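You operate a simulated robot arm through the tools that you are given. There is no shell and no other tool. Be economical: measure what you need, move in short steps, check, and stop when the job is done.

You run a simulated two-armed robot. Do the job below in one go: nothing can be reset, and whatever is moved stays where it is left.

## Task
Open the pad drawer, put the white swatch in the inside of the pad drawer, then shut the drawer. Take the blue clip on the blue mat and put it away on the top of the inspection table. Take the label marked sample and leave it on the top of the plug cabinet. Open the drawer marked bobbins, take the green thread bobbin on the top of the table with the mats and put it away in the inside of the drawer marked bobbins, then shut the bobbins. Fetch the blue cone marked new and set it on the top of the wall bench. Take the pink foam strip marked "STRIP 2" from the foam side of the sample bench and leave it on the blue mat. Take the blue chock and leave it on the top of the roll rack. Put the banded cone marked "TWO" from the top of the plug bench on the green mat and the banded cone that says "ONE" on the deck of the roll cart. Open the lid of the box marked order. Do these in any order. Set down upright: blue cone marked new, blue chock, banded cone.

It is judged by the outcome, as a careful person would: the job done as asked, and still so three seconds after it is handed in. It fails if anything else is knocked over, pushed out of place, dropped, spilled or broken. Lids that push on must go on centred and level and be pressed home; caps that screw on are set level and turned clockwise until they are tight.

## Robot
Two 7-joint arms with fingered hands on one trunk, on a base that drives. Base frame: it is fixed to the floor where the robot stands at the start and does not move with it; the origin is under the middle of the robot, x ahead of it, y to its left, z up. Units: cm, degrees, N and s.
The left shoulder is at the start at [5.4, 9.2, 98.3], the right one opposite. With the tool pointing down near the work surface each hand reaches from about 10 to 30 cm from the robot's upright axis, wherever it stands, measured 20 degrees to its own side. Places, roughly: banded cone [125, 200, 75]; blue chock (4x6x5 cm) [160, 100, 40]; blue clip [-75, -200, 75]; blue cone marked new [-100, -150, 75]; blue mat [-90, -230, 80]; deck of the roll cart [150, 90, 40]; drawer marked bobbins [-150, 460, 70]; green mat (46x22 cm) [-28, 256, 86]; green thread bobbin (5x5x3 cm) [-90, -160, 80]; inside of the drawer marked bobbins [-150, 470, 60]; inside of the pad drawer [60, 10, 70]; label marked sample [-100, -200, 75]; lid of the box marked order [110, 550, 100]; pad drawer [50, 0, 70]; pink foam strip [100, -125, 75]; top of the inspection table (34x20 cm) [600, -200, 90]; top of the plug cabinet [230, -130, 40]; top of the roll rack [90, 270, 70]; top of the wall bench [-200, 100, 90]; white swatch (6x6x2 cm) [30, -360, 80]. Payload 2.1 kg a hand.
The TCP of each hand is the grasp point between the finger pads, 2 cm short of the fingertips. In the tool frame z runs along the fingers and y along their closing line. The gripper opens to 6.8 cm. The gripper's body begins 2.3 cm behind the TCP. The gripper is a hand of 5 fingers: y runs from the thumb to the fingers, the wrist lies at [-1, -7.9, -13.1] in the tool frame, and closing takes about 1.5 s.
Orientation is that of the tool frame in the base frame, as [roll, pitch, yaw] about the fixed x, y, z axes, in that order (R = Rz(yaw) Ry(pitch) Rx(roll)). With the fingers straight down and the wrist toward the robot, the tool's x, y and z point along [0, 1, 0], [1, 0, 0] and [0, 0, -1] of the base frame.

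## Interface
- The arms move only by the tool play_rows. It takes "left_motion", "right_motion" or both (then of equal length, played together; a hand with none holds still); each is a list that holds one entry, the list of rows, each a list of 6 numbers: the shift along the tool's x, y, z in cm, then the turn, a rotation vector about the tool's x, y, z in degrees. In form: [[[dx, dy, dz, ax, ay, az], ...]]. A call has 1 to 12 rows; each row shifts and turns the commanded pose from where the row before left it, along the tool's axes as they then stand. "left_gripper" and "right_gripper" are, for a hand that has rows, the closure, from 0 (fully open) to 1 (shut), set as the call begins (left out, the last holds). Each row takes 0.2 s and may step no farther than 5 cm and 8.6 degrees from the row before; otherwise, or with a gripper value out of range, the whole call is refused. Where a pose cannot be reached the arm comes as near as it can. A force on the tool above 40 N (or 10 N above the force at the start of the call, whichever is more), or a blocked arm, ends the call early, and 0.2 s more pass. Each finger travels about 15.3 cm/s and halts on what it meets, pressing with about 31 N; the grip force reading is that of the motor and also rises with nothing between the fingers. The clock runs only during rows and for 0.2 s after the last one: add rows that do not move to give the fingers time. The reply holds the time, the measured pose of the TCP, the force on the tool along the base axes, the opening and the grip force, in the units named above and with some noise, with the torque about the TCP (base axes, N m) and any sound that the robot's microphone picked up, and new pictures: "views" is both (left out), scene, wrist or none (wrist: the cameras of the hands that moved).
- Cameras (640 x 400 px; columns grow to the right, rows downward): "scene" is now at [14.12, -3.22, 112.45]; the picture's right is [-0.10, -0.99, 0.00], its down [-0.71, 0.07, -0.70] and it looks along [0.70, -0.07, -0.71] (base axes); focal length 214 px, centre (320, 200). "left" rides on the left gripper at [-5.4, -5.8, -7.2] in its tool frame; the picture's right is [-0.57, -0.39, 0.73], its down [0.73, -0.64, 0.23] and it looks along [0.38, 0.66, 0.65] (tool axes); focal length 226 px, centre (320, 200). "right" rides on the right gripper at [5.4, -5.8, -7.2] in its tool frame; the picture's right is [-0.57, 0.39, -0.73], its down [-0.73, -0.64, 0.23] and it looks along [-0.38, 0.66, 0.65] (tool axes); focal length 226 px, centre (320, 200). There is no depth. A picture from a camera that has moved, and an enlarged one, comes with that camera's place and axes in the base frame and with its lens. The place of the scene camera against the robot may be out by one fixed shift of up to 2.5 cm in any direction.
- slide_trunk(by): slides the trunk up (or, below 0, down) by that many cm; the arms and the scene camera ride with it, the base frame stays. It gives what a move gives, with no picture.
- base_move(legs): drives the robot by 1 to 6 legs, each [ahead, left, turn to the left] in cm, cm and degrees, along the robot's own axes; the way and the turn of a leg run together, so that a leg with both is an arc; at most 150 cm and 180 degrees a leg. The arms and the cameras ride along, it lands a little off, and it stops where it bumps. It gives what a move gives, and a new picture of the scene camera.
- move_fingers(index, middle, ring, little, thumb_bend, thumb_turn, hand): sets how far each is bent, from 0 (flat) to 100 (curled in); at 30 the hand is open as for a grip, at 70 the pads meet at the TCP. One left out holds its place. A second passes; each finger stops where it meets its share of the squeeze, and holds until it gets a number again. A gripper value or a shape takes the hand back. It gives what a move gives, with no picture; readings hold the bend of each and the force on index, middle, ring, little, thumb and palm. thumb_turn goes from beside the hand (0) to across from the fingers (100), as for a grip.
- preshape(shape, hand): the hand has 5 fingers and takes this shape, open, in about a second: jaw (thumb against the fingers, like two jaws); tri (thumb and two fingers); tip (a fingertip pinch); poke (one finger out to press); point (the index stretched); flat (the hand flat); cup (the hand cupped); fist (a fist). The gripper value then closes the fingers along that shape, each until it touches; the sizes above hold for jaw. It gives what a move gives, with no picture.
- head_to(pan, tilt): turns the head with the scene camera to pan (to the left, within 86 degrees either way) and tilt (down, from -29 to 69), counted from straight ahead of the robot. It gives what a move gives, and a new picture of the scene camera.
- enlarge(camera, box): a new picture of the part [left, top, right, bottom] of that camera's present view, enlarged. It takes no simulated time.
- hand_in(): hands the job in; it is judged then, once.

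Work in short steps. Places have to be worked out from the pictures, the camera data and where the tool is seen: move nearer, look again, correct. Check each grasp and each placing, and mend what went wrong. You have 556 turns and 360 pictures in all, those below and enlarged ones among them. Open the grippers and draw the arms clear of the work before you hand the job in, unless the task says otherwise.

The tools are called by a JSON object that holds its "method" and its "body". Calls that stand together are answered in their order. play_rows: Moves the arms, as the interface text tells. Its arguments: {"type":"object","properties":{"left_motion":{"type":"array"},"left_gripper":{"type":"number"},"right_motion":{"type":"array"},"right_gripper":{"type":"number"},"views":{"type":"string","enum":["both","scene","wrist","none"]}},"required":[]} The other tools are called the same way: slide_trunk (by) slides the trunk up or down; preshape (shape, hand) gives the hand a shape; move_fingers (index, middle, ring, little, thumb_bend, thumb_turn, hand) moves the fingers one by one; base_move (legs) drives the base; head_to (pan, tilt) turns the head that bears the scene camera; enlarge (camera, box) takes an enlarged picture of a part of a camera's view; hand_in () hands the job in.

At the start:

```text
t: 0.0
left_position: [39.17, 11.32, 99.46]
left_tcp_rot: [-180.0, 0.0, 90.0]
left_force: [-0.3, 0.7, 0.4]
left_torque: [-0.02, 0.01, 0.02]
left_opening: 6.76
left_grip_force: 0.1
left_shape: jaw
left_bend: [30.0, 30.0, 30.0, 30.0, 30.0, 98.0]
left_finger forces: [0.0, 0.0, 0.0, 0.0, 0.0, 0.0]
right_position: [38.6, -14.9, 95.23]
right_tcp_rot: [-180.0, 0.1, 89.9]
right_force: [-0.1, -0.1, 0.7]
right_torque: [0.03, 0.02, 0.0]
right_opening: 6.76
right_grip_force: 0.1
right_shape: jaw
right_bend: [30.0, 30.0, 30.0, 30.0, 30.0, 98.0]
right_finger forces: [0.0, 0.1, 0.0, 0.0, 0.1, 0.1]
trunk travel left (down, up): [-22.5, 67.9]
robot x, y, heading: [0.36, 0.11, 0.0]
head pan, tilt: [-6.0, 45.3]
```

scene: 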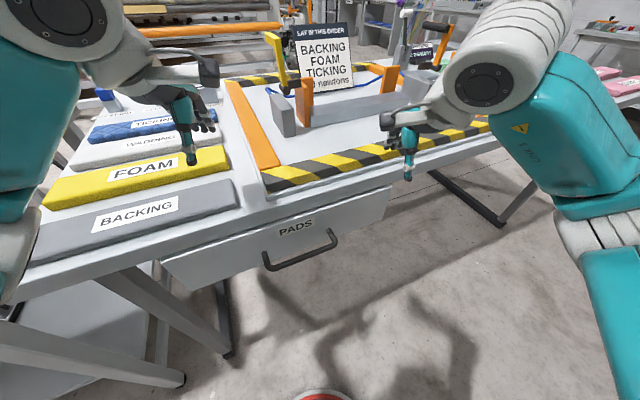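
right: 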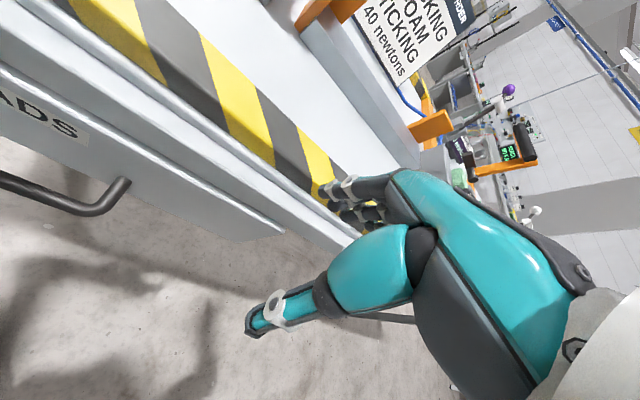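
left: 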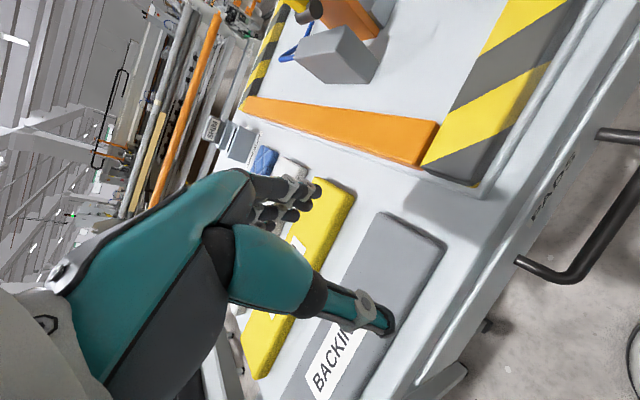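

I look around first to get an overview of the room.

{"method": "head_to", "body": {"pan": 80, "tilt": 15}}

{"method": "head_to", "body": {"pan": 0, "tilt": 10}}

{"method": "head_to", "body": {"pan": -80, "tilt": 15}}

```text
t: 1.6
left_position: [39.14, 11.38, 99.32]
left_tcp_rot: [-180.0, 0.0, 89.9]
left_force: [-0.3, 0.2, 0.0]
left_torque: [0.02, -0.01, -0.01]
left_opening: 6.76
left_grip_force: 0.0
left_shape: jaw
left_bend: [30.0, 30.0, 30.0, 30.0, 30.0, 98.0]
left_finger forces: [0.0, 0.0, 0.0, 0.0, 0.0, 0.0]
right_position: [38.6, -14.91, 95.2]
right_tcp_rot: [-180.0, 0.0, 90.0]
right_force: [-0.7, -0.2, 0.3]
right_torque: [0.0, 0.01, 0.02]
right_opening: 6.75
right_grip_force: 0.0
right_shape: jaw
right_bend: [30.0, 30.0, 30.0, 30.0, 30.0, 98.0]
right_finger forces: [0.0, 0.0, 0.0, 0.0, 0.0, 0.1]
trunk travel left (down, up): [-22.5, 67.9]
robot x, y, heading: [-0.11, -0.5, 0.0]
head pan, tilt: [80.0, 15.0]
camera scene: at [7.68, 6.82, 117.17], right [0.98, -0.17, 0.0], down [-0.05, -0.26, -0.97], along [0.17, 0.95, -0.26], focal length 214 px, centre (320, 200)
```

scene: 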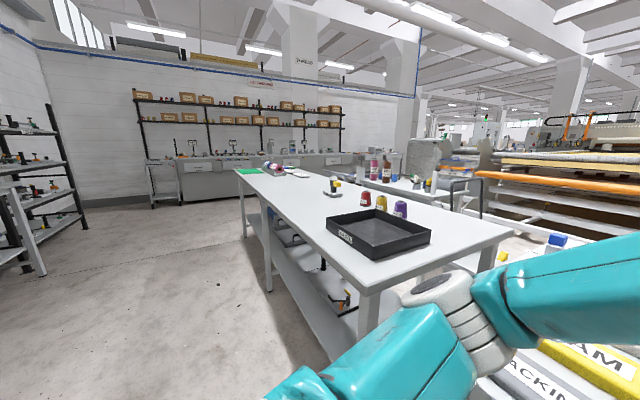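

```text
t: 3.1
left_position: [39.1, 11.25, 99.46]
left_tcp_rot: [180.0, -0.1, 90.0]
left_force: [0.1, -0.3, 0.8]
left_torque: [0.03, 0.0, 0.01]
left_opening: 6.78
left_grip_force: 0.1
left_shape: jaw
left_bend: [30.0, 30.0, 30.0, 30.0, 30.0, 98.0]
left_finger forces: [0.0, 0.0, 0.1, 0.1, 0.1, 0.0]
right_position: [38.61, -14.9, 95.2]
right_tcp_rot: [180.0, 0.1, 90.0]
right_force: [-0.1, -0.7, -0.5]
right_torque: [0.03, 0.01, -0.02]
right_opening: 6.79
right_grip_force: 0.1
right_shape: jaw
right_bend: [30.0, 30.0, 30.0, 30.0, 30.0, 98.0]
right_finger forces: [0.1, 0.0, 0.1, 0.1, 0.0, 0.1]
trunk travel left (down, up): [-22.5, 67.9]
robot x, y, heading: [0.2, -0.31, 0.0]
head pan, tilt: [0.0, 10.0]
camera scene: at [15.36, -2.38, 117.98], right [0.0, -1.0, 0.0], down [-0.17, 0.0, -0.98], along [0.98, 0.0, -0.17], focal length 214 px, centre (320, 200)
```

scene: 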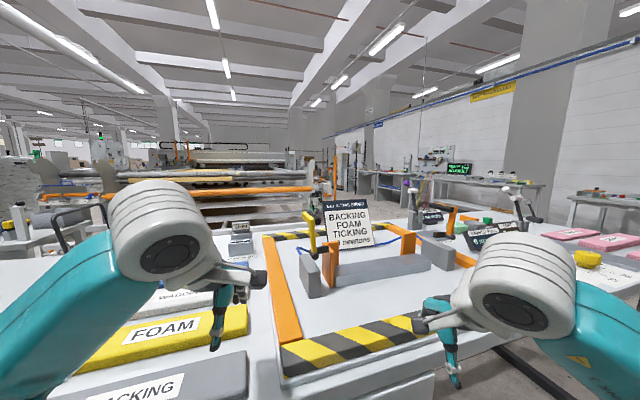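

```text
t: 4.7
left_position: [39.08, 11.46, 99.43]
left_tcp_rot: [180.0, 0.0, 90.0]
left_force: [-0.1, -0.4, 0.2]
left_torque: [0.01, -0.02, -0.01]
left_opening: 6.79
left_grip_force: 0.1
left_shape: jaw
left_bend: [30.0, 30.0, 30.0, 30.0, 30.0, 98.0]
left_finger forces: [0.0, 0.0, 0.1, 0.0, 0.0, 0.0]
right_position: [38.59, -14.91, 95.11]
right_tcp_rot: [180.0, 0.0, 90.0]
right_force: [0.3, 0.0, -0.2]
right_torque: [0.0, 0.01, -0.02]
right_opening: 6.77
right_grip_force: 0.1
right_shape: jaw
right_bend: [30.0, 30.0, 30.0, 30.0, 30.0, 98.0]
right_finger forces: [0.0, 0.1, 0.0, 0.0, 0.1, 0.1]
trunk travel left (down, up): [-22.5, 67.9]
robot x, y, heading: [-0.06, 0.36, 0.0]
head pan, tilt: [-80.0, 15.0]
camera scene: at [7.68, -11.58, 117.17], right [-0.98, -0.17, 0.0], down [-0.05, 0.25, -0.97], along [0.17, -0.95, -0.26], focal length 214 px, centre (320, 200)
```

scene: 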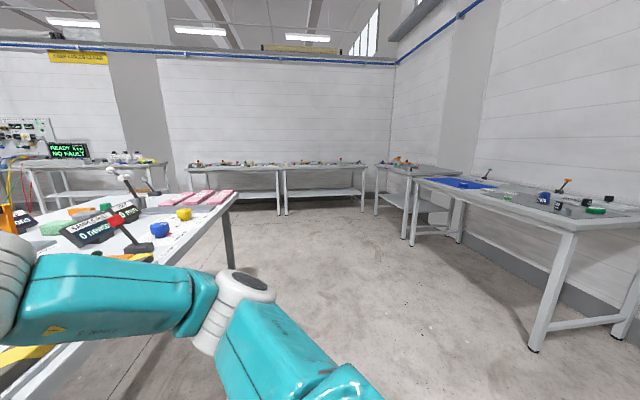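

The overview is clear; I start at the pad drawer since I'm standing there. Take a closer look at the handle.

{"method": "head_to", "body": {"pan": 0, "tilt": 60}}

```text
t: 6.2
left_position: [39.1, 11.44, 99.4]
left_tcp_rot: [180.0, 0.1, 90.1]
left_force: [-0.2, -0.9, 0.0]
left_torque: [0.01, -0.03, -0.02]
left_opening: 6.77
left_grip_force: 0.0
left_shape: jaw
left_bend: [30.0, 30.0, 30.0, 30.0, 30.0, 98.0]
left_finger forces: [0.0, 0.0, 0.0, 0.0, 0.1, 0.0]
right_position: [38.58, -14.8, 95.28]
right_tcp_rot: [-180.0, 0.0, 90.0]
right_force: [-0.5, 0.6, -0.4]
right_torque: [-0.02, 0.0, -0.02]
right_opening: 6.78
right_grip_force: 0.0
right_shape: jaw
right_bend: [30.0, 30.0, 30.0, 30.0, 30.0, 98.0]
right_finger forces: [0.0, 0.0, 0.0, 0.0, 0.0, 0.1]
trunk travel left (down, up): [-22.5, 67.9]
robot x, y, heading: [0.25, 0.1, -0.0]
head pan, tilt: [0.0, 60.0]
camera scene: at [12.72, -2.39, 110.55], right [0.0, -1.0, 0.0], down [-0.87, 0.0, -0.5], along [0.5, 0.0, -0.87], focal length 214 px, centre (320, 200)
```

scene: 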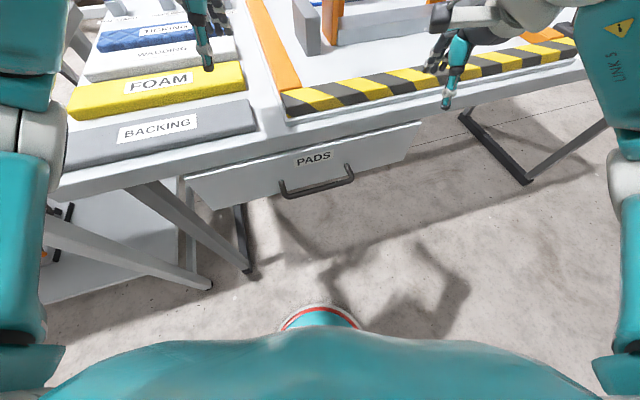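

The table appears turned about 15-19 degrees relative to me; I enlarge the handle to measure it.

{"method": "enlarge", "body": {"camera": "scene", "box": [180, 100, 440, 262]}}

```text
2.46 times, centred on (310, 181) of scene
camera zoom: at [12.72, -2.39, 110.55], right [0.0, -1.0, 0.0], down [-0.87, 0.0, -0.5], along [0.5, 0.0, -0.87], focal length 528 px, centre (345, 247)
```

zoom: 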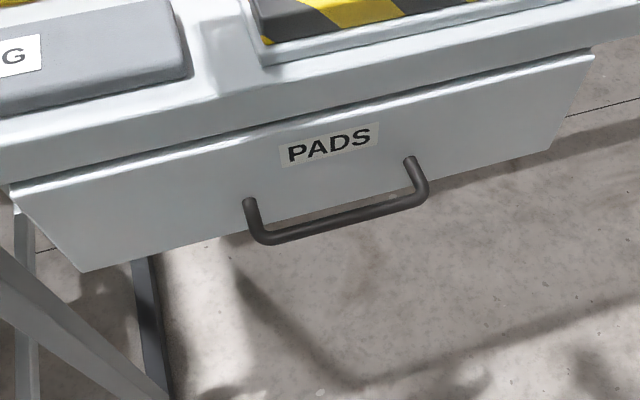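

The bar sits about z≈76, near (35, 0), on a face turned ~17.5°. I back off a bit, turn to face it squarely, and look again.

{"method": "base_move", "body": {"legs": [[-10, 0, 0], [0, 0, 17.5]]}}

```text
t: 8.3
left_position: [23.95, 22.66, 99.34]
left_tcp_rot: [-180.0, -0.1, 107.6]
left_force: [0.1, -0.6, -0.5]
left_torque: [-0.03, 0.0, 0.02]
left_opening: 6.78
left_grip_force: 0.1
left_shape: jaw
left_bend: [30.0, 30.0, 30.0, 30.0, 30.0, 98.0]
left_finger forces: [0.1, 0.1, 0.0, 0.0, 0.0, 0.0]
right_position: [31.31, -2.56, 95.25]
right_tcp_rot: [180.0, 0.0, 107.5]
right_force: [-0.2, -0.1, 0.3]
right_torque: [0.01, 0.01, 0.03]
right_opening: 6.78
right_grip_force: 0.1
right_shape: jaw
right_bend: [30.0, 30.0, 30.0, 30.0, 30.0, 98.0]
right_finger forces: [0.0, 0.0, 0.1, 0.0, 0.0, 0.0]
trunk travel left (down, up): [-22.5, 67.9]
robot x, y, heading: [-10.14, -0.12, 17.5]
head pan, tilt: [0.0, 60.0]
camera scene: at [2.24, 1.34, 110.54], right [0.3, -0.95, 0.0], down [-0.83, -0.26, -0.5], along [0.48, 0.15, -0.87], focal length 214 px, centre (320, 200)
```

scene: 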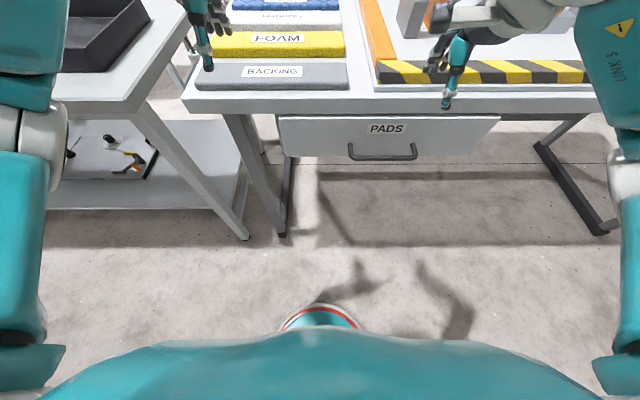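

Now squared up: bar is about 42 cm ahead and 15 right in my frame, z≈76. I tilt the right hand forward 65° and bring it down in front of the bar.

{"method": "play_rows", "body": {"right_motion": [[[0, 0, 0, -8.1, 0, 0], [0, 0, 0, -8.1, 0, 0], [0, 0, 0, -8.1, 0, 0], [0, 0, 0, -8.1, 0, 0], [0, 0, 0, -8.1, 0, 0], [0, 0, 0, -8.1, 0, 0], [0, 0, 0, -8.1, 0, 0], [0, 0, 0, -8.1, 0, 0], [0, -4.05, 0.79, 0, 0, 0], [0, -4.05, 0.79, 0, 0, 0], [0, -4.05, 0.79, 0, 0, 0], [0, -4.05, 0.79, 0, 0, 0]]], "right_gripper": 0}}

```text
t: 10.9
left_position: [23.85, 22.61, 99.45]
left_tcp_rot: [180.0, -0.1, 107.6]
left_force: [1.3, 0.4, -0.5]
left_torque: [-0.01, 0.02, -0.02]
left_opening: 6.77
left_grip_force: 0.1
left_shape: jaw
left_bend: [30.0, 30.0, 30.0, 30.0, 30.0, 98.0]
left_finger forces: [0.1, 0.1, 0.0, 0.0, 0.0, 0.0]
right_position: [31.42, -3.58, 97.74]
right_tcp_rot: [133.0, 0.3, 108.2]
right_force: [0.5, 0.7, 0.5]
right_torque: [0.0, 0.0, 0.0]
right_opening: 6.76
right_grip_force: 0.1
right_shape: jaw
right_bend: [30.0, 30.0, 30.0, 30.0, 30.0, 98.0]
right_finger forces: [0.0, 0.0, 0.1, 0.0, 0.1, 0.0]
right hand out of reach, approached as far as the arm can: row 6, 7, 8, 9, 10, 11, 12
trunk travel left (down, up): [-22.5, 67.9]
robot x, y, heading: [-10.02, -0.07, 17.4]
head pan, tilt: [0.0, 60.0]
camera scene: at [2.24, 1.34, 110.54], right [0.3, -0.95, 0.0], down [-0.83, -0.26, -0.5], along [0.48, 0.15, -0.87], focal length 214 px, centre (320, 200)
camera right: at [20.95, -1.41, 98.27], right [-0.08, -0.62, 0.78], down [-0.02, -0.78, -0.62], along [1.0, -0.07, 0.05], focal length 226 px, centre (320, 200)
```

scene: 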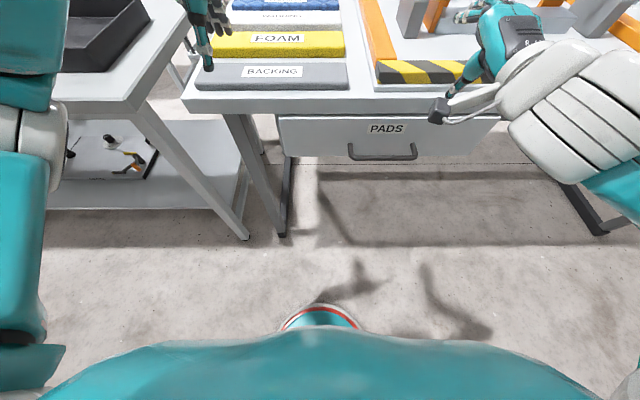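
right: 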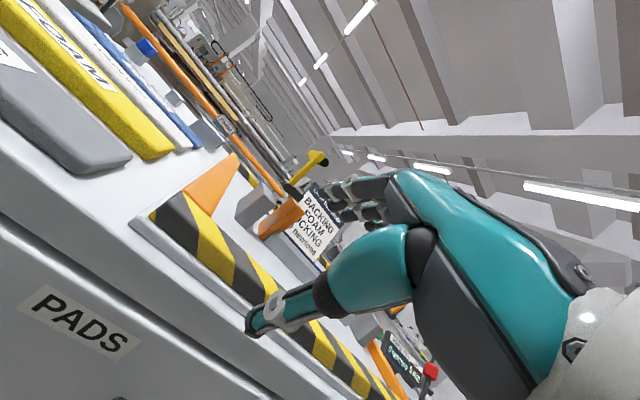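

The tilt of 65° is out of reach here. I send a zero row to see where the command stands.

{"method": "play_rows", "body": {"right_motion": [[[0, 0, 0, 0, 0, 0]]], "views": "none"}}

```text
t: 11.3
left_position: [23.92, 22.62, 99.39]
left_tcp_rot: [-180.0, -0.1, 107.6]
left_force: [0.2, -0.2, -0.4]
left_torque: [-0.02, -0.04, 0.0]
left_opening: 6.78
left_grip_force: 0.0
left_shape: jaw
left_bend: [30.0, 30.0, 30.0, 30.0, 30.0, 98.0]
left_finger forces: [0.0, 0.0, 0.0, 0.1, 0.0, 0.0]
right_position: [31.46, -3.56, 97.74]
right_tcp_rot: [133.0, 0.3, 108.2]
right_force: [0.6, -0.3, -0.1]
right_torque: [0.03, 0.0, 0.02]
right_opening: 6.79
right_grip_force: 0.2
right_shape: jaw
right_bend: [30.0, 30.0, 30.0, 30.0, 30.0, 98.0]
right_finger forces: [0.0, 0.1, 0.0, 0.1, 0.0, 0.0]
trunk travel left (down, up): [-22.5, 67.9]
robot x, y, heading: [-9.89, -0.42, 17.4]
head pan, tilt: [0.0, 60.0]
```

The command follows the measured pose. I keep the 47° tilt and move the hand down and back.

{"method": "play_rows", "body": {"right_motion": [[[0, -2.98, 2.09, 0, 0, 0], [0, -2.98, 2.09, 0, 0, 0], [0, -2.98, 2.09, 0, 0, 0], [0, -2.98, 2.09, 0, 0, 0], [0, -2.98, 2.09, 0, 0, 0]]]}}

```text
t: 12.5
left_position: [23.97, 22.71, 99.47]
left_tcp_rot: [-180.0, 0.0, 107.7]
left_force: [0.3, 0.5, 0.0]
left_torque: [-0.02, 0.05, 0.0]
left_opening: 6.79
left_grip_force: 0.0
left_shape: jaw
left_bend: [30.0, 30.0, 30.0, 30.0, 30.0, 98.0]
left_finger forces: [0.1, 0.0, 0.0, 0.0, 0.0, 0.1]
right_position: [31.36, -3.53, 97.72]
right_tcp_rot: [133.0, 0.3, 108.1]
right_force: [-0.3, -0.8, 0.1]
right_torque: [0.01, 0.0, 0.02]
right_opening: 6.77
right_grip_force: 0.1
right_shape: jaw
right_bend: [30.0, 30.0, 30.0, 30.0, 30.0, 98.0]
right_finger forces: [0.0, 0.0, 0.1, 0.1, 0.0, 0.1]
right hand out of reach, approached as far as the arm can: row 1, 2, 3, 4, 5
trunk travel left (down, up): [-22.5, 67.9]
robot x, y, heading: [-10.15, -0.28, 17.6]
head pan, tilt: [0.0, 60.0]
camera scene: at [2.24, 1.34, 110.54], right [0.3, -0.95, 0.0], down [-0.83, -0.26, -0.5], along [0.48, 0.15, -0.87], focal length 214 px, centre (320, 200)
camera right: at [20.95, -1.41, 98.27], right [-0.08, -0.62, 0.78], down [-0.02, -0.78, -0.62], along [1.0, -0.07, 0.05], focal length 226 px, centre (320, 200)
```

scene: 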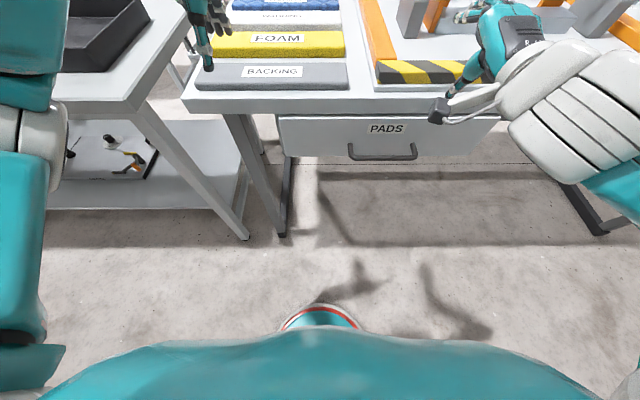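
right: 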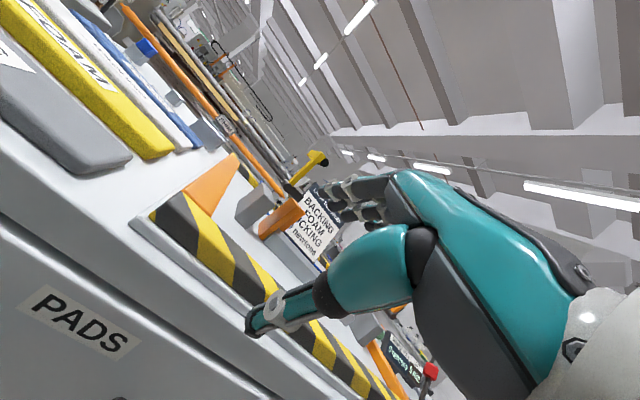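

A forward tilt hits a wrist limit, so I use a slight 20° tilt with fingers mostly downward, retracted closer to me, and will drive up to the handle.

{"method": "play_rows", "body": {"right_motion": [[[0, 0, 0, 6.75, 0, 0], [0, 0, 0, 6.75, 0, 0], [0, 0, 0, 6.75, 0, 0], [0, 0, 0, 6.75, 0, 0], [0.4, -3.55, 2.1, 0, 0, 0], [0.4, -3.55, 2.1, 0, 0, 0], [0.4, -3.55, 2.1, 0, 0, 0], [0.4, -3.55, 2.1, 0, 0, 0]]]}}

```text
t: 14.3
left_position: [23.92, 22.68, 99.31]
left_tcp_rot: [180.0, 0.1, 107.6]
left_force: [-0.9, -0.5, -0.4]
left_torque: [0.0, 0.01, 0.0]
left_opening: 6.78
left_grip_force: 0.1
left_shape: jaw
left_bend: [30.0, 30.0, 30.0, 30.0, 30.0, 98.0]
left_finger forces: [0.0, 0.1, 0.1, 0.1, 0.0, 0.0]
right_position: [27.96, -4.03, 85.16]
right_tcp_rot: [160.0, 0.3, 108.2]
right_force: [0.1, 0.1, 0.5]
right_torque: [-0.02, 0.01, -0.01]
right_opening: 6.78
right_grip_force: 0.1
right_shape: jaw
right_bend: [30.0, 30.0, 30.0, 30.0, 30.0, 98.0]
right_finger forces: [0.0, 0.1, 0.1, 0.0, 0.0, 0.0]
right hand out of reach, approached as far as the arm can: row 6, 7, 8
trunk travel left (down, up): [-22.5, 67.9]
robot x, y, heading: [-9.68, -0.04, 17.2]
head pan, tilt: [0.0, 60.0]
camera scene: at [2.24, 1.34, 110.54], right [0.3, -0.95, 0.0], down [-0.83, -0.26, -0.5], along [0.48, 0.15, -0.87], focal length 214 px, centre (320, 200)
camera right: at [18.67, -1.34, 89.83], right [0.29, -0.5, 0.82], down [-0.27, -0.86, -0.43], along [0.92, -0.1, -0.38], focal length 226 px, centre (320, 200)
```

scene: 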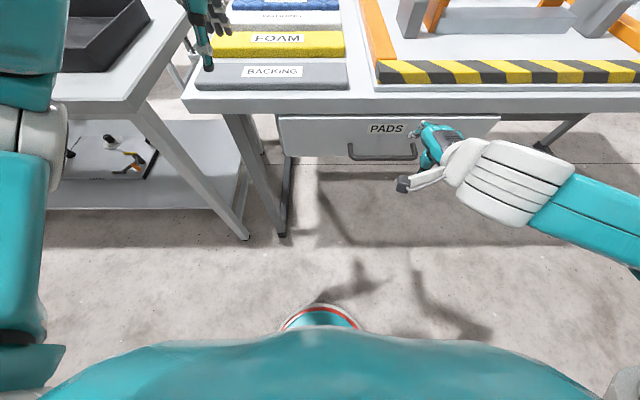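
right: 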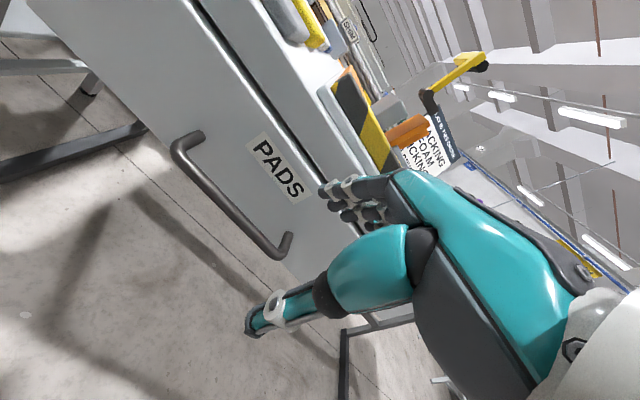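

Handle centre triangulates to about world (38.1, 0.4, 72.8) (46 ahead, 14 right). I lower the trunk by 16 cm so the arm works at a comfortable height; both hands are clear of the table edge.

{"method": "slide_trunk", "body": {"by": -16}}

{"method": "play_rows", "body": {"right_motion": [[[0, 2.5, -4.0, 0, 0, 0], [0, 1.7, -4.0, 0, 0, 0]]], "right_gripper": 0.25}}

```text
t: 16.1
left_position: [23.91, 22.59, 83.37]
left_tcp_rot: [-180.0, -0.1, 107.6]
left_force: [0.3, 0.5, 0.1]
left_torque: [0.02, 0.01, 0.0]
left_opening: 6.75
left_grip_force: 0.1
left_shape: jaw
left_bend: [30.0, 30.0, 30.0, 30.0, 30.0, 98.0]
left_finger forces: [0.0, 0.0, 0.0, 0.0, 0.0, 0.0]
right_position: [28.76, -3.76, 65.27]
right_tcp_rot: [167.0, 0.3, 108.2]
right_force: [-0.3, 0.1, 0.1]
right_torque: [-0.01, 0.0, 0.03]
right_opening: 6.74
right_grip_force: 0.0
right_shape: jaw
right_bend: [30.0, 30.0, 30.0, 30.0, 30.0, 98.0]
right_finger forces: [0.0, 0.1, 0.0, 0.1, 0.1, 0.0]
trunk travel left (down, up): [-6.5, 83.9]
robot x, y, heading: [-10.08, -0.09, 17.1]
head pan, tilt: [0.0, 60.0]
```

```text
t: 16.7
left_position: [23.95, 22.64, 83.52]
left_tcp_rot: [180.0, 0.0, 107.7]
left_force: [0.2, 0.1, 0.8]
left_torque: [0.03, -0.03, -0.01]
left_opening: 6.79
left_grip_force: 0.1
left_shape: jaw
left_bend: [30.0, 30.0, 30.0, 30.0, 30.0, 98.0]
left_finger forces: [0.1, 0.0, 0.0, 0.1, 0.0, 0.0]
right_position: [30.96, -2.72, 74.06]
right_tcp_rot: [167.1, 0.2, 108.3]
right_force: [-0.6, -0.2, -0.1]
right_torque: [-0.03, 0.0, 0.01]
right_opening: 5.12
right_grip_force: 0.0
right_shape: jaw
right_bend: [27.0, 36.0, 33.0, 34.0, 55.0, 99.0]
right_finger forces: [0.1, 0.0, 0.1, 0.0, 0.1, 0.0]
trunk travel left (down, up): [-6.5, 83.9]
robot x, y, heading: [-10.04, -0.11, 17.6]
head pan, tilt: [0.0, 60.0]
camera scene: at [5.88, 2.48, 94.19], right [0.3, -0.95, 0.0], down [-0.83, -0.26, -0.5], along [0.48, 0.15, -0.87], focal length 214 px, centre (320, 200)
camera right: at [22.34, 0.09, 79.68], right [0.38, -0.47, 0.8], down [-0.31, -0.88, -0.37], along [0.87, -0.11, -0.48], focal length 226 px, centre (320, 200)
```

scene: 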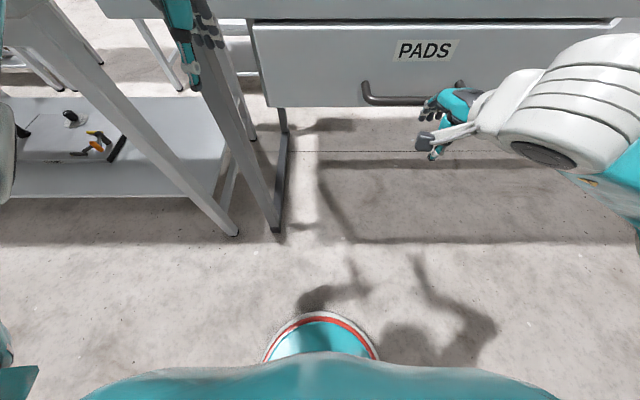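
right: 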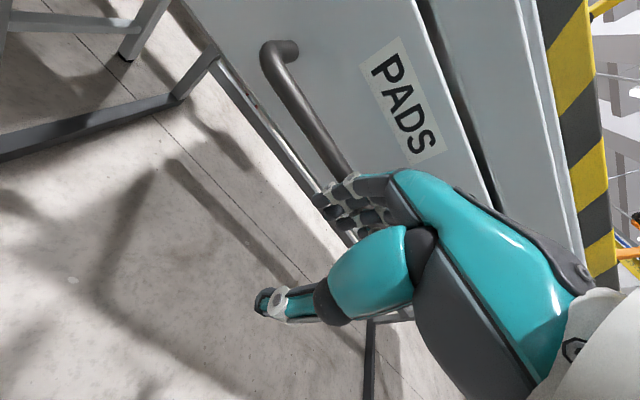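

Handle centre is ~8 cm ahead of the hand, laterally aligned. I tilt a little more, raise the right hand above the bar, and pull the left hand back to clear the table.

{"method": "play_rows", "body": {"right_motion": [[[0, 0, 0, -6, 0, 0], [0, 0, 0, -6, 0, 0], [0, 0.95, -2.04, 0, 0, 0], [0, 0.95, -2.04, 0, 0, 0]]], "left_motion": [[[0, -2.5, -0.75, 0, 0, 0], [0, -2.5, -0.75, 0, 0, 0], [0, -2.5, -0.75, 0, 0, 0], [0, -2.5, -0.75, 0, 0, 0]]], "views": "none"}}

```text
t: 17.7
left_position: [14.32, 19.83, 86.46]
left_tcp_rot: [-179.8, 0.0, 107.6]
left_force: [-0.1, -0.5, 0.9]
left_torque: [0.03, 0.01, 0.02]
left_opening: 6.78
left_grip_force: 0.1
left_shape: jaw
left_bend: [30.0, 30.0, 30.0, 30.0, 30.0, 98.0]
left_finger forces: [0.0, 0.0, 0.1, 0.0, 0.0, 0.0]
right_position: [31.43, -2.7, 78.46]
right_tcp_rot: [155.0, 0.3, 108.3]
right_force: [-1.7, -0.8, 0.6]
right_torque: [0.01, -0.01, 0.02]
right_opening: 5.1
right_grip_force: 0.0
right_shape: jaw
right_bend: [27.0, 36.0, 33.0, 34.0, 55.0, 99.0]
right_finger forces: [0.0, 0.1, 0.1, 0.0, 0.0, 0.0]
right hand out of reach, approached as far as the arm can: row 2
trunk travel left (down, up): [-6.5, 83.9]
robot x, y, heading: [-10.51, -0.12, 17.3]
head pan, tilt: [0.0, 60.0]
```

Now drive forward 7.5 cm so the bar lies beneath the open jaw.

{"method": "base_move", "body": {"legs": [[7.5, 0, 0]]}}

{"method": "play_rows", "body": {"right_motion": [[[0, 0, 0, 0, 0, 0]]], "views": "wrist"}}

```text
t: 18.8
left_position: [19.83, 21.23, 86.55]
left_tcp_rot: [179.9, -0.1, 107.4]
left_force: [-0.3, 0.1, -0.4]
left_torque: [0.0, 0.0, -0.01]
left_opening: 6.75
left_grip_force: 0.1
left_shape: jaw
left_bend: [30.0, 30.0, 30.0, 30.0, 30.0, 98.0]
left_finger forces: [0.0, 0.0, 0.1, 0.0, 0.0, 0.0]
right_position: [36.5, -1.02, 78.6]
right_tcp_rot: [154.7, 0.4, 108.4]
right_force: [-27.9, -8.5, 3.4]
right_torque: [0.11, -0.36, -0.32]
right_opening: 4.11
right_grip_force: 0.1
right_shape: jaw
right_bend: [73.0, 51.0, 43.0, 34.0, 55.0, 99.0]
right_finger forces: [5.1, 13.3, 9.2, 2.4, 0.0, 0.1]
trunk travel left (down, up): [-6.5, 83.9]
robot x, y, heading: [-4.41, 1.81, 17.3]
head pan, tilt: [0.0, 60.0]
stopped in leg 1: the force on the tool passed its limit at 75 N (the readings are from after the stop); the commanded pose is now the measured one
camera scene: at [11.3, 4.15, 94.24], right [0.3, -0.95, 0.0], down [-0.83, -0.26, -0.5], along [0.48, 0.15, -0.86], focal length 214 px, centre (320, 200)
```

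scene: 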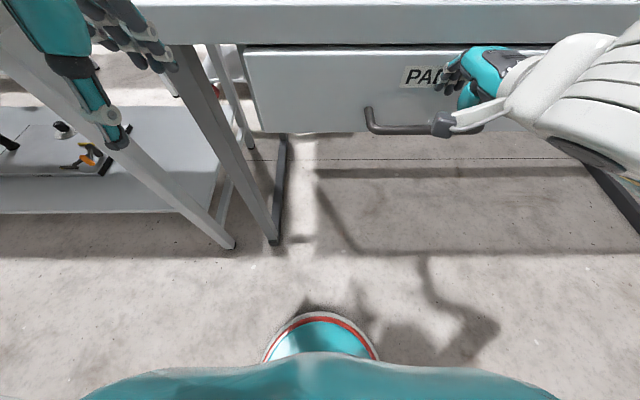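

```text
t: 19.2
left_position: [19.87, 21.37, 86.45]
left_tcp_rot: [179.9, -0.1, 107.4]
left_force: [-0.3, 0.2, 0.0]
left_torque: [0.02, 0.0, -0.01]
left_opening: 6.79
left_grip_force: 0.1
left_shape: jaw
left_bend: [30.0, 30.0, 30.0, 30.0, 30.0, 98.0]
left_finger forces: [0.1, 0.0, 0.0, 0.1, 0.1, 0.1]
right_position: [36.6, -1.03, 78.71]
right_tcp_rot: [154.7, 0.3, 108.6]
right_force: [-33.7, -10.4, 1.3]
right_torque: [0.12, -0.38, -0.35]
right_opening: 4.08
right_grip_force: 0.0
right_shape: jaw
right_bend: [73.0, 51.0, 43.0, 34.0, 55.0, 99.0]
right_finger forces: [5.4, 16.5, 9.8, 3.1, 0.0, 0.1]
trunk travel left (down, up): [-6.5, 83.9]
robot x, y, heading: [-4.32, 2.15, 17.3]
head pan, tilt: [0.0, 60.0]
camera right: at [26.97, 1.42, 82.61], right [0.21, -0.52, 0.83], down [-0.22, -0.85, -0.48], along [0.95, -0.08, -0.3], focal length 226 px, centre (320, 200)
```

right: 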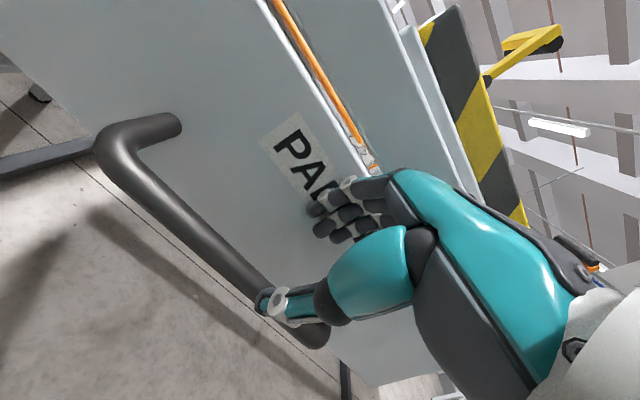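

The fingertips rest on the drawer face with the bar just below the TCP. I ease back slightly and lower so the fingers slip behind the bar.

{"method": "play_rows", "body": {"right_motion": [[[0, -0.54, -0.26, 0, 0, 0], [0, -0.64, 1.35, 0, 0, 0], [0, -0.64, 1.35, 0, 0, 0], [0, -0.64, 1.35, 0, 0, 0]]]}}

```text
t: 19.9
left_position: [19.68, 21.38, 86.51]
left_tcp_rot: [179.8, 0.0, 107.3]
left_force: [0.5, 0.6, -0.4]
left_torque: [-0.03, -0.01, -0.01]
left_opening: 6.77
left_grip_force: 0.0
left_shape: jaw
left_bend: [30.0, 30.0, 30.0, 30.0, 30.0, 98.0]
left_finger forces: [0.0, 0.1, 0.0, 0.0, 0.0, 0.0]
right_position: [36.47, -1.09, 77.13]
right_tcp_rot: [154.4, 0.3, 108.4]
right_force: [-35.7, -10.4, 13.1]
right_torque: [0.1, -0.8, -0.41]
right_opening: 4.27
right_grip_force: 0.1
right_shape: jaw
right_bend: [73.0, 48.0, 42.0, 33.0, 55.0, 99.0]
right_finger forces: [4.7, 17.7, 10.1, 3.8, 0.0, 0.1]
right hand out of reach, approached as far as the arm can: row 1, 2
trunk travel left (down, up): [-6.5, 83.9]
robot x, y, heading: [-4.58, 1.58, 17.2]
head pan, tilt: [0.0, 60.0]
stopped in row 3 (right hand): the force on the tool passed its limit at 48 N (the readings are from after the stop); the commanded pose is now the measured one
camera scene: at [11.18, 4.12, 94.28], right [0.3, -0.95, 0.0], down [-0.82, -0.26, -0.5], along [0.48, 0.15, -0.86], focal length 214 px, centre (320, 200)
camera right: at [26.87, 1.37, 81.07], right [0.21, -0.52, 0.83], down [-0.22, -0.85, -0.48], along [0.95, -0.08, -0.29], focal length 226 px, centre (320, 200)
```

scene: 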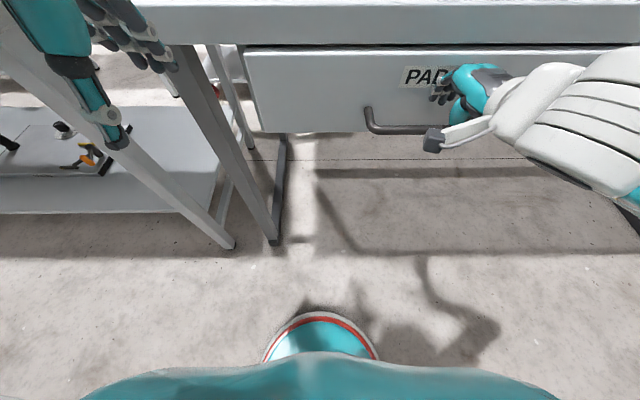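
right: 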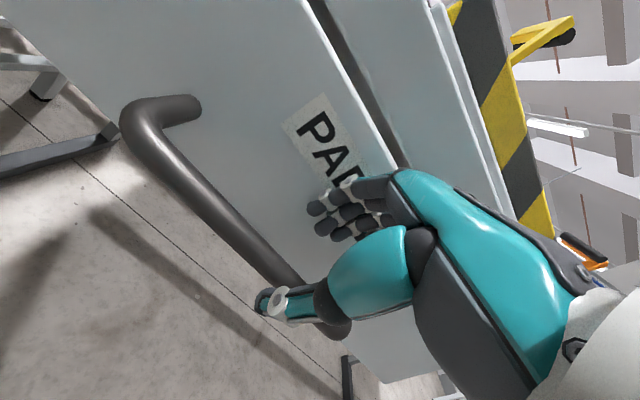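

Still pressing on the face; I back the base 1.2 cm and close the jaw a little before lowering further.

{"method": "base_move", "body": {"legs": [[-1.2, 0, 0]]}}

{"method": "play_rows", "body": {"right_motion": [[[0, 0, 0, 0, 0, 0], [0, -0.64, 1.35, 0, 0, 0], [0, -0.64, 1.35, 0, 0, 0]]], "right_gripper": 0.35, "views": "wrist"}}

```text
t: 20.6
left_position: [18.95, 21.1, 86.3]
left_tcp_rot: [-179.9, 0.1, 107.4]
left_force: [0.0, -0.4, 0.3]
left_torque: [0.02, -0.01, -0.03]
left_opening: 6.77
left_grip_force: 0.0
left_shape: jaw
left_bend: [30.0, 30.0, 30.0, 30.0, 30.0, 98.0]
left_finger forces: [0.0, 0.0, 0.1, 0.0, 0.0, 0.0]
right_position: [35.79, -1.39, 76.93]
right_tcp_rot: [154.6, 0.3, 108.5]
right_force: [-1.6, -0.1, -1.4]
right_torque: [-0.01, 0.04, 0.01]
right_opening: 4.99
right_grip_force: 0.0
right_shape: jaw
right_bend: [27.0, 38.0, 33.0, 34.0, 55.0, 99.0]
right_finger forces: [0.0, 1.3, 0.0, 0.0, 0.0, 0.1]
trunk travel left (down, up): [-6.5, 83.9]
robot x, y, heading: [-5.49, 1.45, 17.2]
head pan, tilt: [0.0, 60.0]
camera scene: at [10.45, 3.88, 94.19], right [0.3, -0.95, 0.0], down [-0.83, -0.26, -0.5], along [0.48, 0.15, -0.87], focal length 214 px, centre (320, 200)
```

scene: 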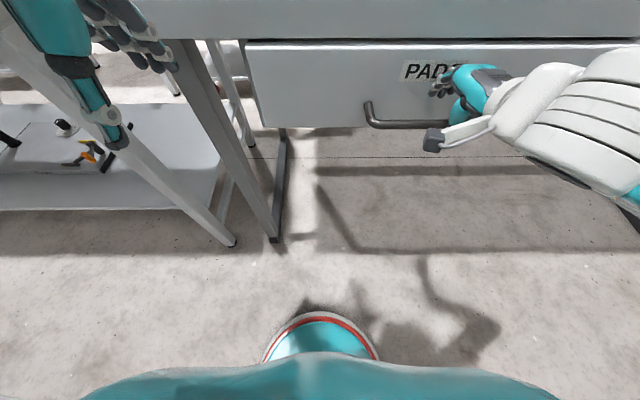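

```text
t: 21.4
left_position: [18.86, 21.2, 86.42]
left_tcp_rot: [-180.0, 0.0, 107.3]
left_force: [1.1, -0.3, -0.3]
left_torque: [0.0, 0.02, 0.03]
left_opening: 6.75
left_grip_force: 0.0
left_shape: jaw
left_bend: [30.0, 30.0, 30.0, 30.0, 30.0, 98.0]
left_finger forces: [0.1, 0.0, 0.0, 0.1, 0.1, 0.0]
right_position: [36.15, -1.12, 74.14]
right_tcp_rot: [154.6, 0.3, 108.6]
right_force: [-3.4, -1.2, 1.0]
right_torque: [-0.02, -0.1, 0.0]
right_opening: 4.32
right_grip_force: 0.1
right_shape: jaw
right_bend: [28.0, 42.0, 36.0, 36.0, 63.0, 100.0]
right_finger forces: [0.1, 3.7, 0.0, 0.0, 0.0, 0.0]
right hand out of reach, approached as far as the arm can: row 3
trunk travel left (down, up): [-6.5, 83.9]
robot x, y, heading: [-5.17, 1.07, 17.7]
head pan, tilt: [0.0, 60.0]
camera right: at [26.47, 1.21, 77.97], right [0.22, -0.52, 0.83], down [-0.22, -0.85, -0.48], along [0.95, -0.08, -0.3], focal length 226 px, centre (320, 200)
```

right: 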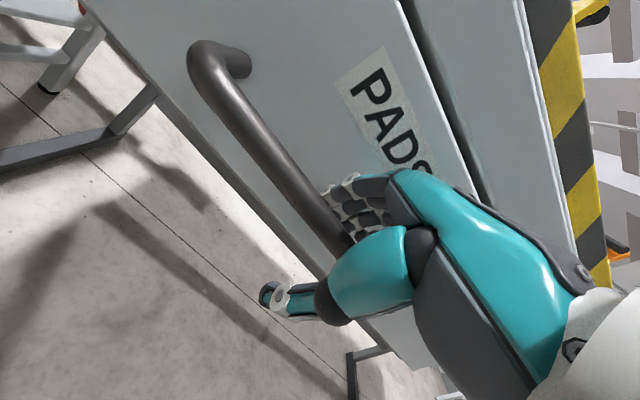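

The fingers are behind the bar with the thumb in front; close the grip.

{"method": "play_rows", "body": {"right_motion": [[[0, 0, 0, 0, 0, 0], [0, 0, 0, 0, 0, 0], [0, 0, 0, 0, 0, 0], [0, 0, 0, 0, 0, 0], [0, 0, 0, 0, 0, 0], [0, 0, 0, 0, 0, 0], [0, 0, 0, 0, 0, 0]]], "right_gripper": 1, "views": "wrist"}}

```text
t: 23.0
left_position: [19.05, 21.07, 86.25]
left_tcp_rot: [-179.9, 0.0, 107.3]
left_force: [0.3, 1.1, -0.1]
left_torque: [0.03, -0.02, -0.02]
left_opening: 6.75
left_grip_force: 0.2
left_shape: jaw
left_bend: [30.0, 30.0, 30.0, 30.0, 30.0, 98.0]
left_finger forces: [0.0, 0.0, 0.1, 0.0, 0.0, 0.1]
right_position: [36.16, -1.15, 74.0]
right_tcp_rot: [154.9, 0.2, 108.5]
right_force: [-8.1, 2.1, -26.2]
right_torque: [0.01, -0.15, -0.11]
right_opening: 0.13
right_grip_force: 31.0
right_shape: jaw
right_bend: [70.0, 76.0, 70.0, 70.0, 66.0, 100.0]
right_finger forces: [15.5, 0.1, 0.0, 0.1, 34.6, 0.1]
trunk travel left (down, up): [-6.5, 83.9]
robot x, y, heading: [-5.36, 1.46, 17.3]
head pan, tilt: [0.0, 60.0]
camera right: at [26.55, 1.23, 77.91], right [0.22, -0.52, 0.83], down [-0.22, -0.85, -0.48], along [0.95, -0.08, -0.3], focal length 226 px, centre (320, 200)
```

right: 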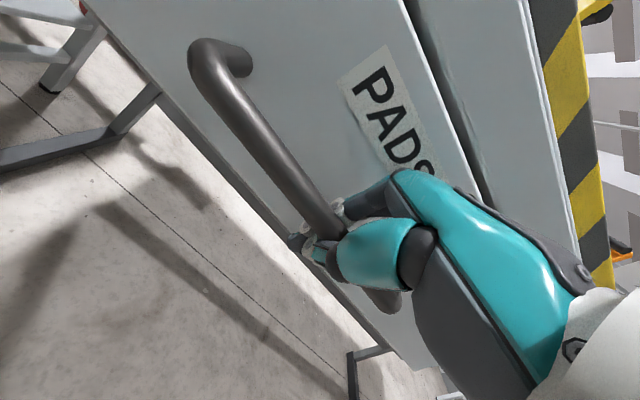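

The hand hooks round the bar. Pull the drawer by driving back 20 cm.

{"method": "base_move", "body": {"legs": [[-20, 0, 0]]}}

```text
t: 24.6
left_position: [-0.38, 15.02, 86.36]
left_tcp_rot: [-179.8, 0.1, 107.3]
left_force: [-0.4, -0.6, -0.6]
left_torque: [-0.01, -0.01, 0.01]
left_opening: 6.77
left_grip_force: 0.1
left_shape: jaw
left_bend: [30.0, 30.0, 30.0, 30.0, 30.0, 98.0]
left_finger forces: [0.0, 0.1, 0.0, 0.0, 0.0, 0.0]
right_position: [16.59, -7.31, 73.95]
right_tcp_rot: [154.9, 0.3, 108.4]
right_force: [-0.6, -2.9, -25.7]
right_torque: [0.06, -0.08, -0.12]
right_opening: 0.15
right_grip_force: 30.7
right_shape: jaw
right_bend: [70.0, 76.0, 70.0, 70.0, 65.0, 100.0]
right_finger forces: [18.7, 0.0, 0.0, 0.1, 32.7, 0.0]
trunk travel left (down, up): [-6.5, 83.9]
robot x, y, heading: [-25.05, -4.69, 17.3]
head pan, tilt: [0.0, 60.0]
camera scene: at [-9.02, -2.28, 94.16], right [0.3, -0.95, 0.0], down [-0.83, -0.26, -0.5], along [0.48, 0.15, -0.87], focal length 214 px, centre (320, 200)
```

scene: 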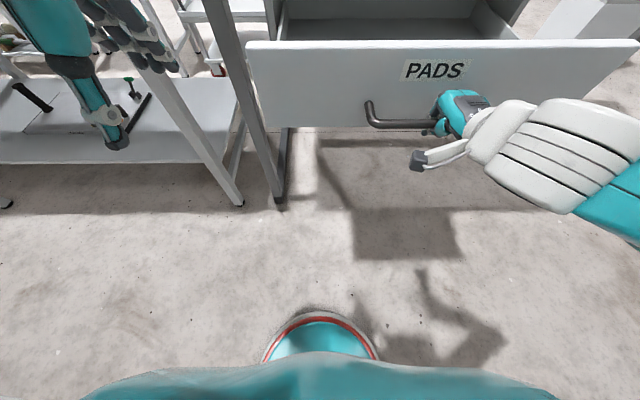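

The drawer is open 20 cm. Release the bar and lift the hand clear.

{"method": "play_rows", "body": {"right_motion": [[[0, 0, 0, 0, 0, 0], [0, 0, 0, 0, 0, 0], [0, 0, 0, 0, 0, 0], [0, 0, 0, 0, 0, 0], [0, 0, 0, 0, 0, 0]]], "right_gripper": 0.25, "views": "wrist"}}

{"method": "play_rows", "body": {"right_motion": [[[0, 0.9, -1.81, 0, 0, 0], [0, 0.9, -1.81, 0, 0, 0], [0, 0.9, -1.81, 0, 0, 0]]], "views": "wrist"}}

```text
t: 25.9
left_position: [-0.65, 15.09, 86.43]
left_tcp_rot: [-179.9, 0.1, 107.4]
left_force: [0.3, 0.6, 1.0]
left_torque: [0.02, -0.01, 0.0]
left_opening: 6.77
left_grip_force: 0.0
left_shape: jaw
left_bend: [30.0, 30.0, 30.0, 30.0, 30.0, 98.0]
left_finger forces: [0.0, 0.0, 0.0, 0.0, 0.0, 0.0]
right_position: [16.5, -7.29, 73.97]
right_tcp_rot: [154.9, 0.3, 108.3]
right_force: [-0.7, -0.6, 1.2]
right_torque: [0.01, -0.05, -0.03]
right_opening: 5.01
right_grip_force: 0.0
right_shape: jaw
right_bend: [27.0, 37.0, 33.0, 34.0, 56.0, 99.0]
right_finger forces: [0.0, 1.4, 0.0, 0.1, 0.0, 0.1]
trunk travel left (down, up): [-6.5, 83.9]
robot x, y, heading: [-24.95, -4.3, 17.3]
head pan, tilt: [0.0, 60.0]
camera right: at [6.89, -4.94, 77.97], right [0.22, -0.52, 0.83], down [-0.22, -0.85, -0.48], along [0.95, -0.08, -0.3], focal length 226 px, centre (320, 200)
```

right: 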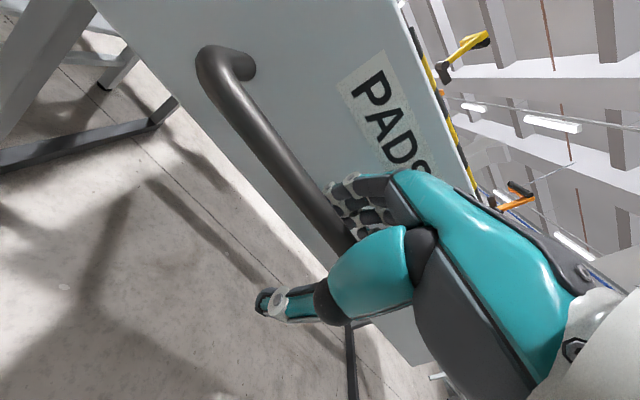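

```text
t: 26.6
left_position: [-0.56, 15.02, 86.4]
left_tcp_rot: [-179.9, 0.1, 107.4]
left_force: [-0.6, -0.6, 0.8]
left_torque: [-0.01, -0.03, 0.02]
left_opening: 6.73
left_grip_force: 0.1
left_shape: jaw
left_bend: [30.0, 30.0, 30.0, 30.0, 30.0, 98.0]
left_finger forces: [0.0, 0.1, 0.0, 0.1, 0.0, 0.1]
right_position: [16.74, -7.31, 80.12]
right_tcp_rot: [154.8, 0.4, 108.4]
right_force: [-1.0, -0.9, -0.3]
right_torque: [0.01, 0.02, 0.02]
right_opening: 5.04
right_grip_force: 0.1
right_shape: jaw
right_bend: [27.0, 37.0, 33.0, 34.0, 56.0, 99.0]
right_finger forces: [0.0, 1.0, 0.0, 0.0, 0.0, 0.0]
trunk travel left (down, up): [-6.5, 83.9]
robot x, y, heading: [-24.78, -4.58, 17.4]
head pan, tilt: [0.0, 60.0]
camera right: at [7.03, -4.84, 84.06], right [0.22, -0.52, 0.83], down [-0.22, -0.85, -0.48], along [0.95, -0.08, -0.3], focal length 226 px, centre (320, 200)
```

right: 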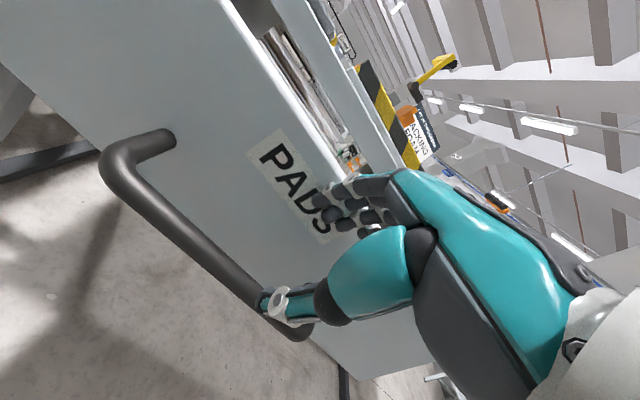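

Hand is free. Raise the trunk and drive to the swatch bench along the free corridor.

{"method": "base_move", "body": {"legs": [[-30, 0, 0], [0, 0, -107.4], [100, 65, 0], [90, 0, 0]]}}

{"method": "slide_trunk", "body": {"by": 16}}

{"method": "head_to", "body": {"pan": 0, "tilt": 25}}

```text
t: 43.3
left_position: [14.26, -237.44, 86.35]
left_tcp_rot: [-179.9, 0.0, -1.7]
left_force: [-0.4, 0.3, 0.1]
left_torque: [-0.01, 0.02, 0.0]
left_opening: 6.78
left_grip_force: 0.1
left_shape: jaw
left_bend: [30.0, 30.0, 30.0, 30.0, 30.0, 98.0]
left_finger forces: [0.0, 0.0, 0.0, 0.0, 0.1, 0.0]
right_position: [-12.5, -246.51, 80.07]
right_tcp_rot: [154.7, 0.3, -0.8]
right_force: [0.3, 0.5, -0.1]
right_torque: [0.03, 0.03, -0.01]
right_opening: 5.09
right_grip_force: 0.0
right_shape: jaw
right_bend: [27.0, 36.0, 33.0, 34.0, 56.0, 99.0]
right_finger forces: [0.0, 0.0, 0.1, 0.0, 0.0, 0.1]
trunk travel left (down, up): [-6.5, 83.9]
robot x, y, heading: [3.07, -208.19, -91.9]
head pan, tilt: [0.0, 60.0]
camera scene: at [3.5, -226.52, 94.19], right [-1.0, 0.03, 0.0], down [0.03, 0.87, -0.5], along [-0.02, -0.5, -0.87], focal length 214 px, centre (320, 200)
```

scene: 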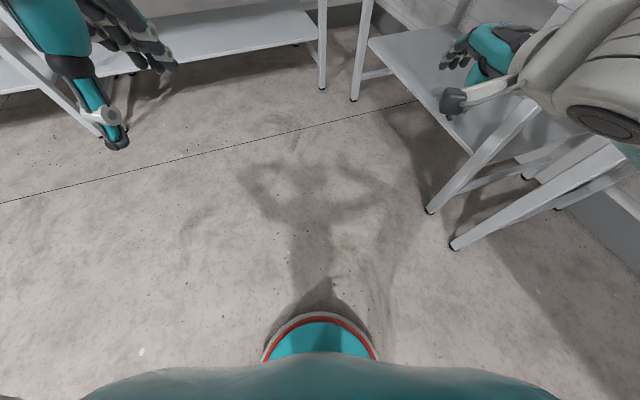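

```text
t: 45.2
left_position: [14.16, -237.43, 102.31]
left_tcp_rot: [-179.9, -0.1, -1.8]
left_force: [-0.3, 0.4, 0.5]
left_torque: [0.01, -0.01, -0.01]
left_opening: 6.76
left_grip_force: 0.2
left_shape: jaw
left_bend: [30.0, 30.0, 30.0, 30.0, 30.0, 98.0]
left_finger forces: [0.0, 0.0, 0.0, 0.0, 0.1, 0.1]
right_position: [-12.37, -246.44, 96.08]
right_tcp_rot: [154.9, 0.3, -0.7]
right_force: [-0.7, 0.7, -0.7]
right_torque: [0.01, -0.01, -0.01]
right_opening: 5.08
right_grip_force: 0.3
right_shape: jaw
right_bend: [27.0, 36.0, 33.0, 34.0, 56.0, 99.0]
right_finger forces: [0.0, 0.0, 0.0, 0.0, 0.0, 0.1]
trunk travel left (down, up): [-22.5, 67.9]
robot x, y, heading: [3.65, -207.99, -91.7]
head pan, tilt: [0.0, 60.0]
```

```text
t: 46.2
left_position: [14.29, -237.48, 102.4]
left_tcp_rot: [-179.8, 0.0, -1.8]
left_force: [-0.4, 0.1, -0.4]
left_torque: [-0.02, 0.03, 0.0]
left_opening: 6.78
left_grip_force: 0.1
left_shape: jaw
left_bend: [30.0, 30.0, 30.0, 30.0, 30.0, 98.0]
left_finger forces: [0.1, 0.0, 0.0, 0.1, 0.1, 0.1]
right_position: [-12.49, -246.51, 96.11]
right_tcp_rot: [154.8, 0.3, -0.8]
right_force: [-0.1, 0.6, -1.1]
right_torque: [0.03, 0.02, -0.01]
right_opening: 5.09
right_grip_force: 0.0
right_shape: jaw
right_bend: [27.0, 36.0, 33.0, 34.0, 56.0, 99.0]
right_finger forces: [0.1, 0.0, 0.1, 0.1, 0.0, 0.0]
trunk travel left (down, up): [-22.5, 67.9]
robot x, y, heading: [3.8, -208.14, -91.7]
head pan, tilt: [0.0, 25.0]
camera scene: at [3.54, -225.25, 115.54], right [-1.0, 0.03, 0.0], down [0.01, 0.42, -0.91], along [-0.03, -0.91, -0.42], focal length 214 px, centre (320, 200)
```

scene: 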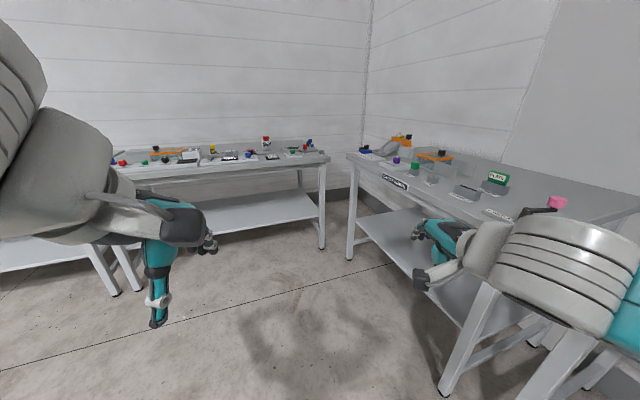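

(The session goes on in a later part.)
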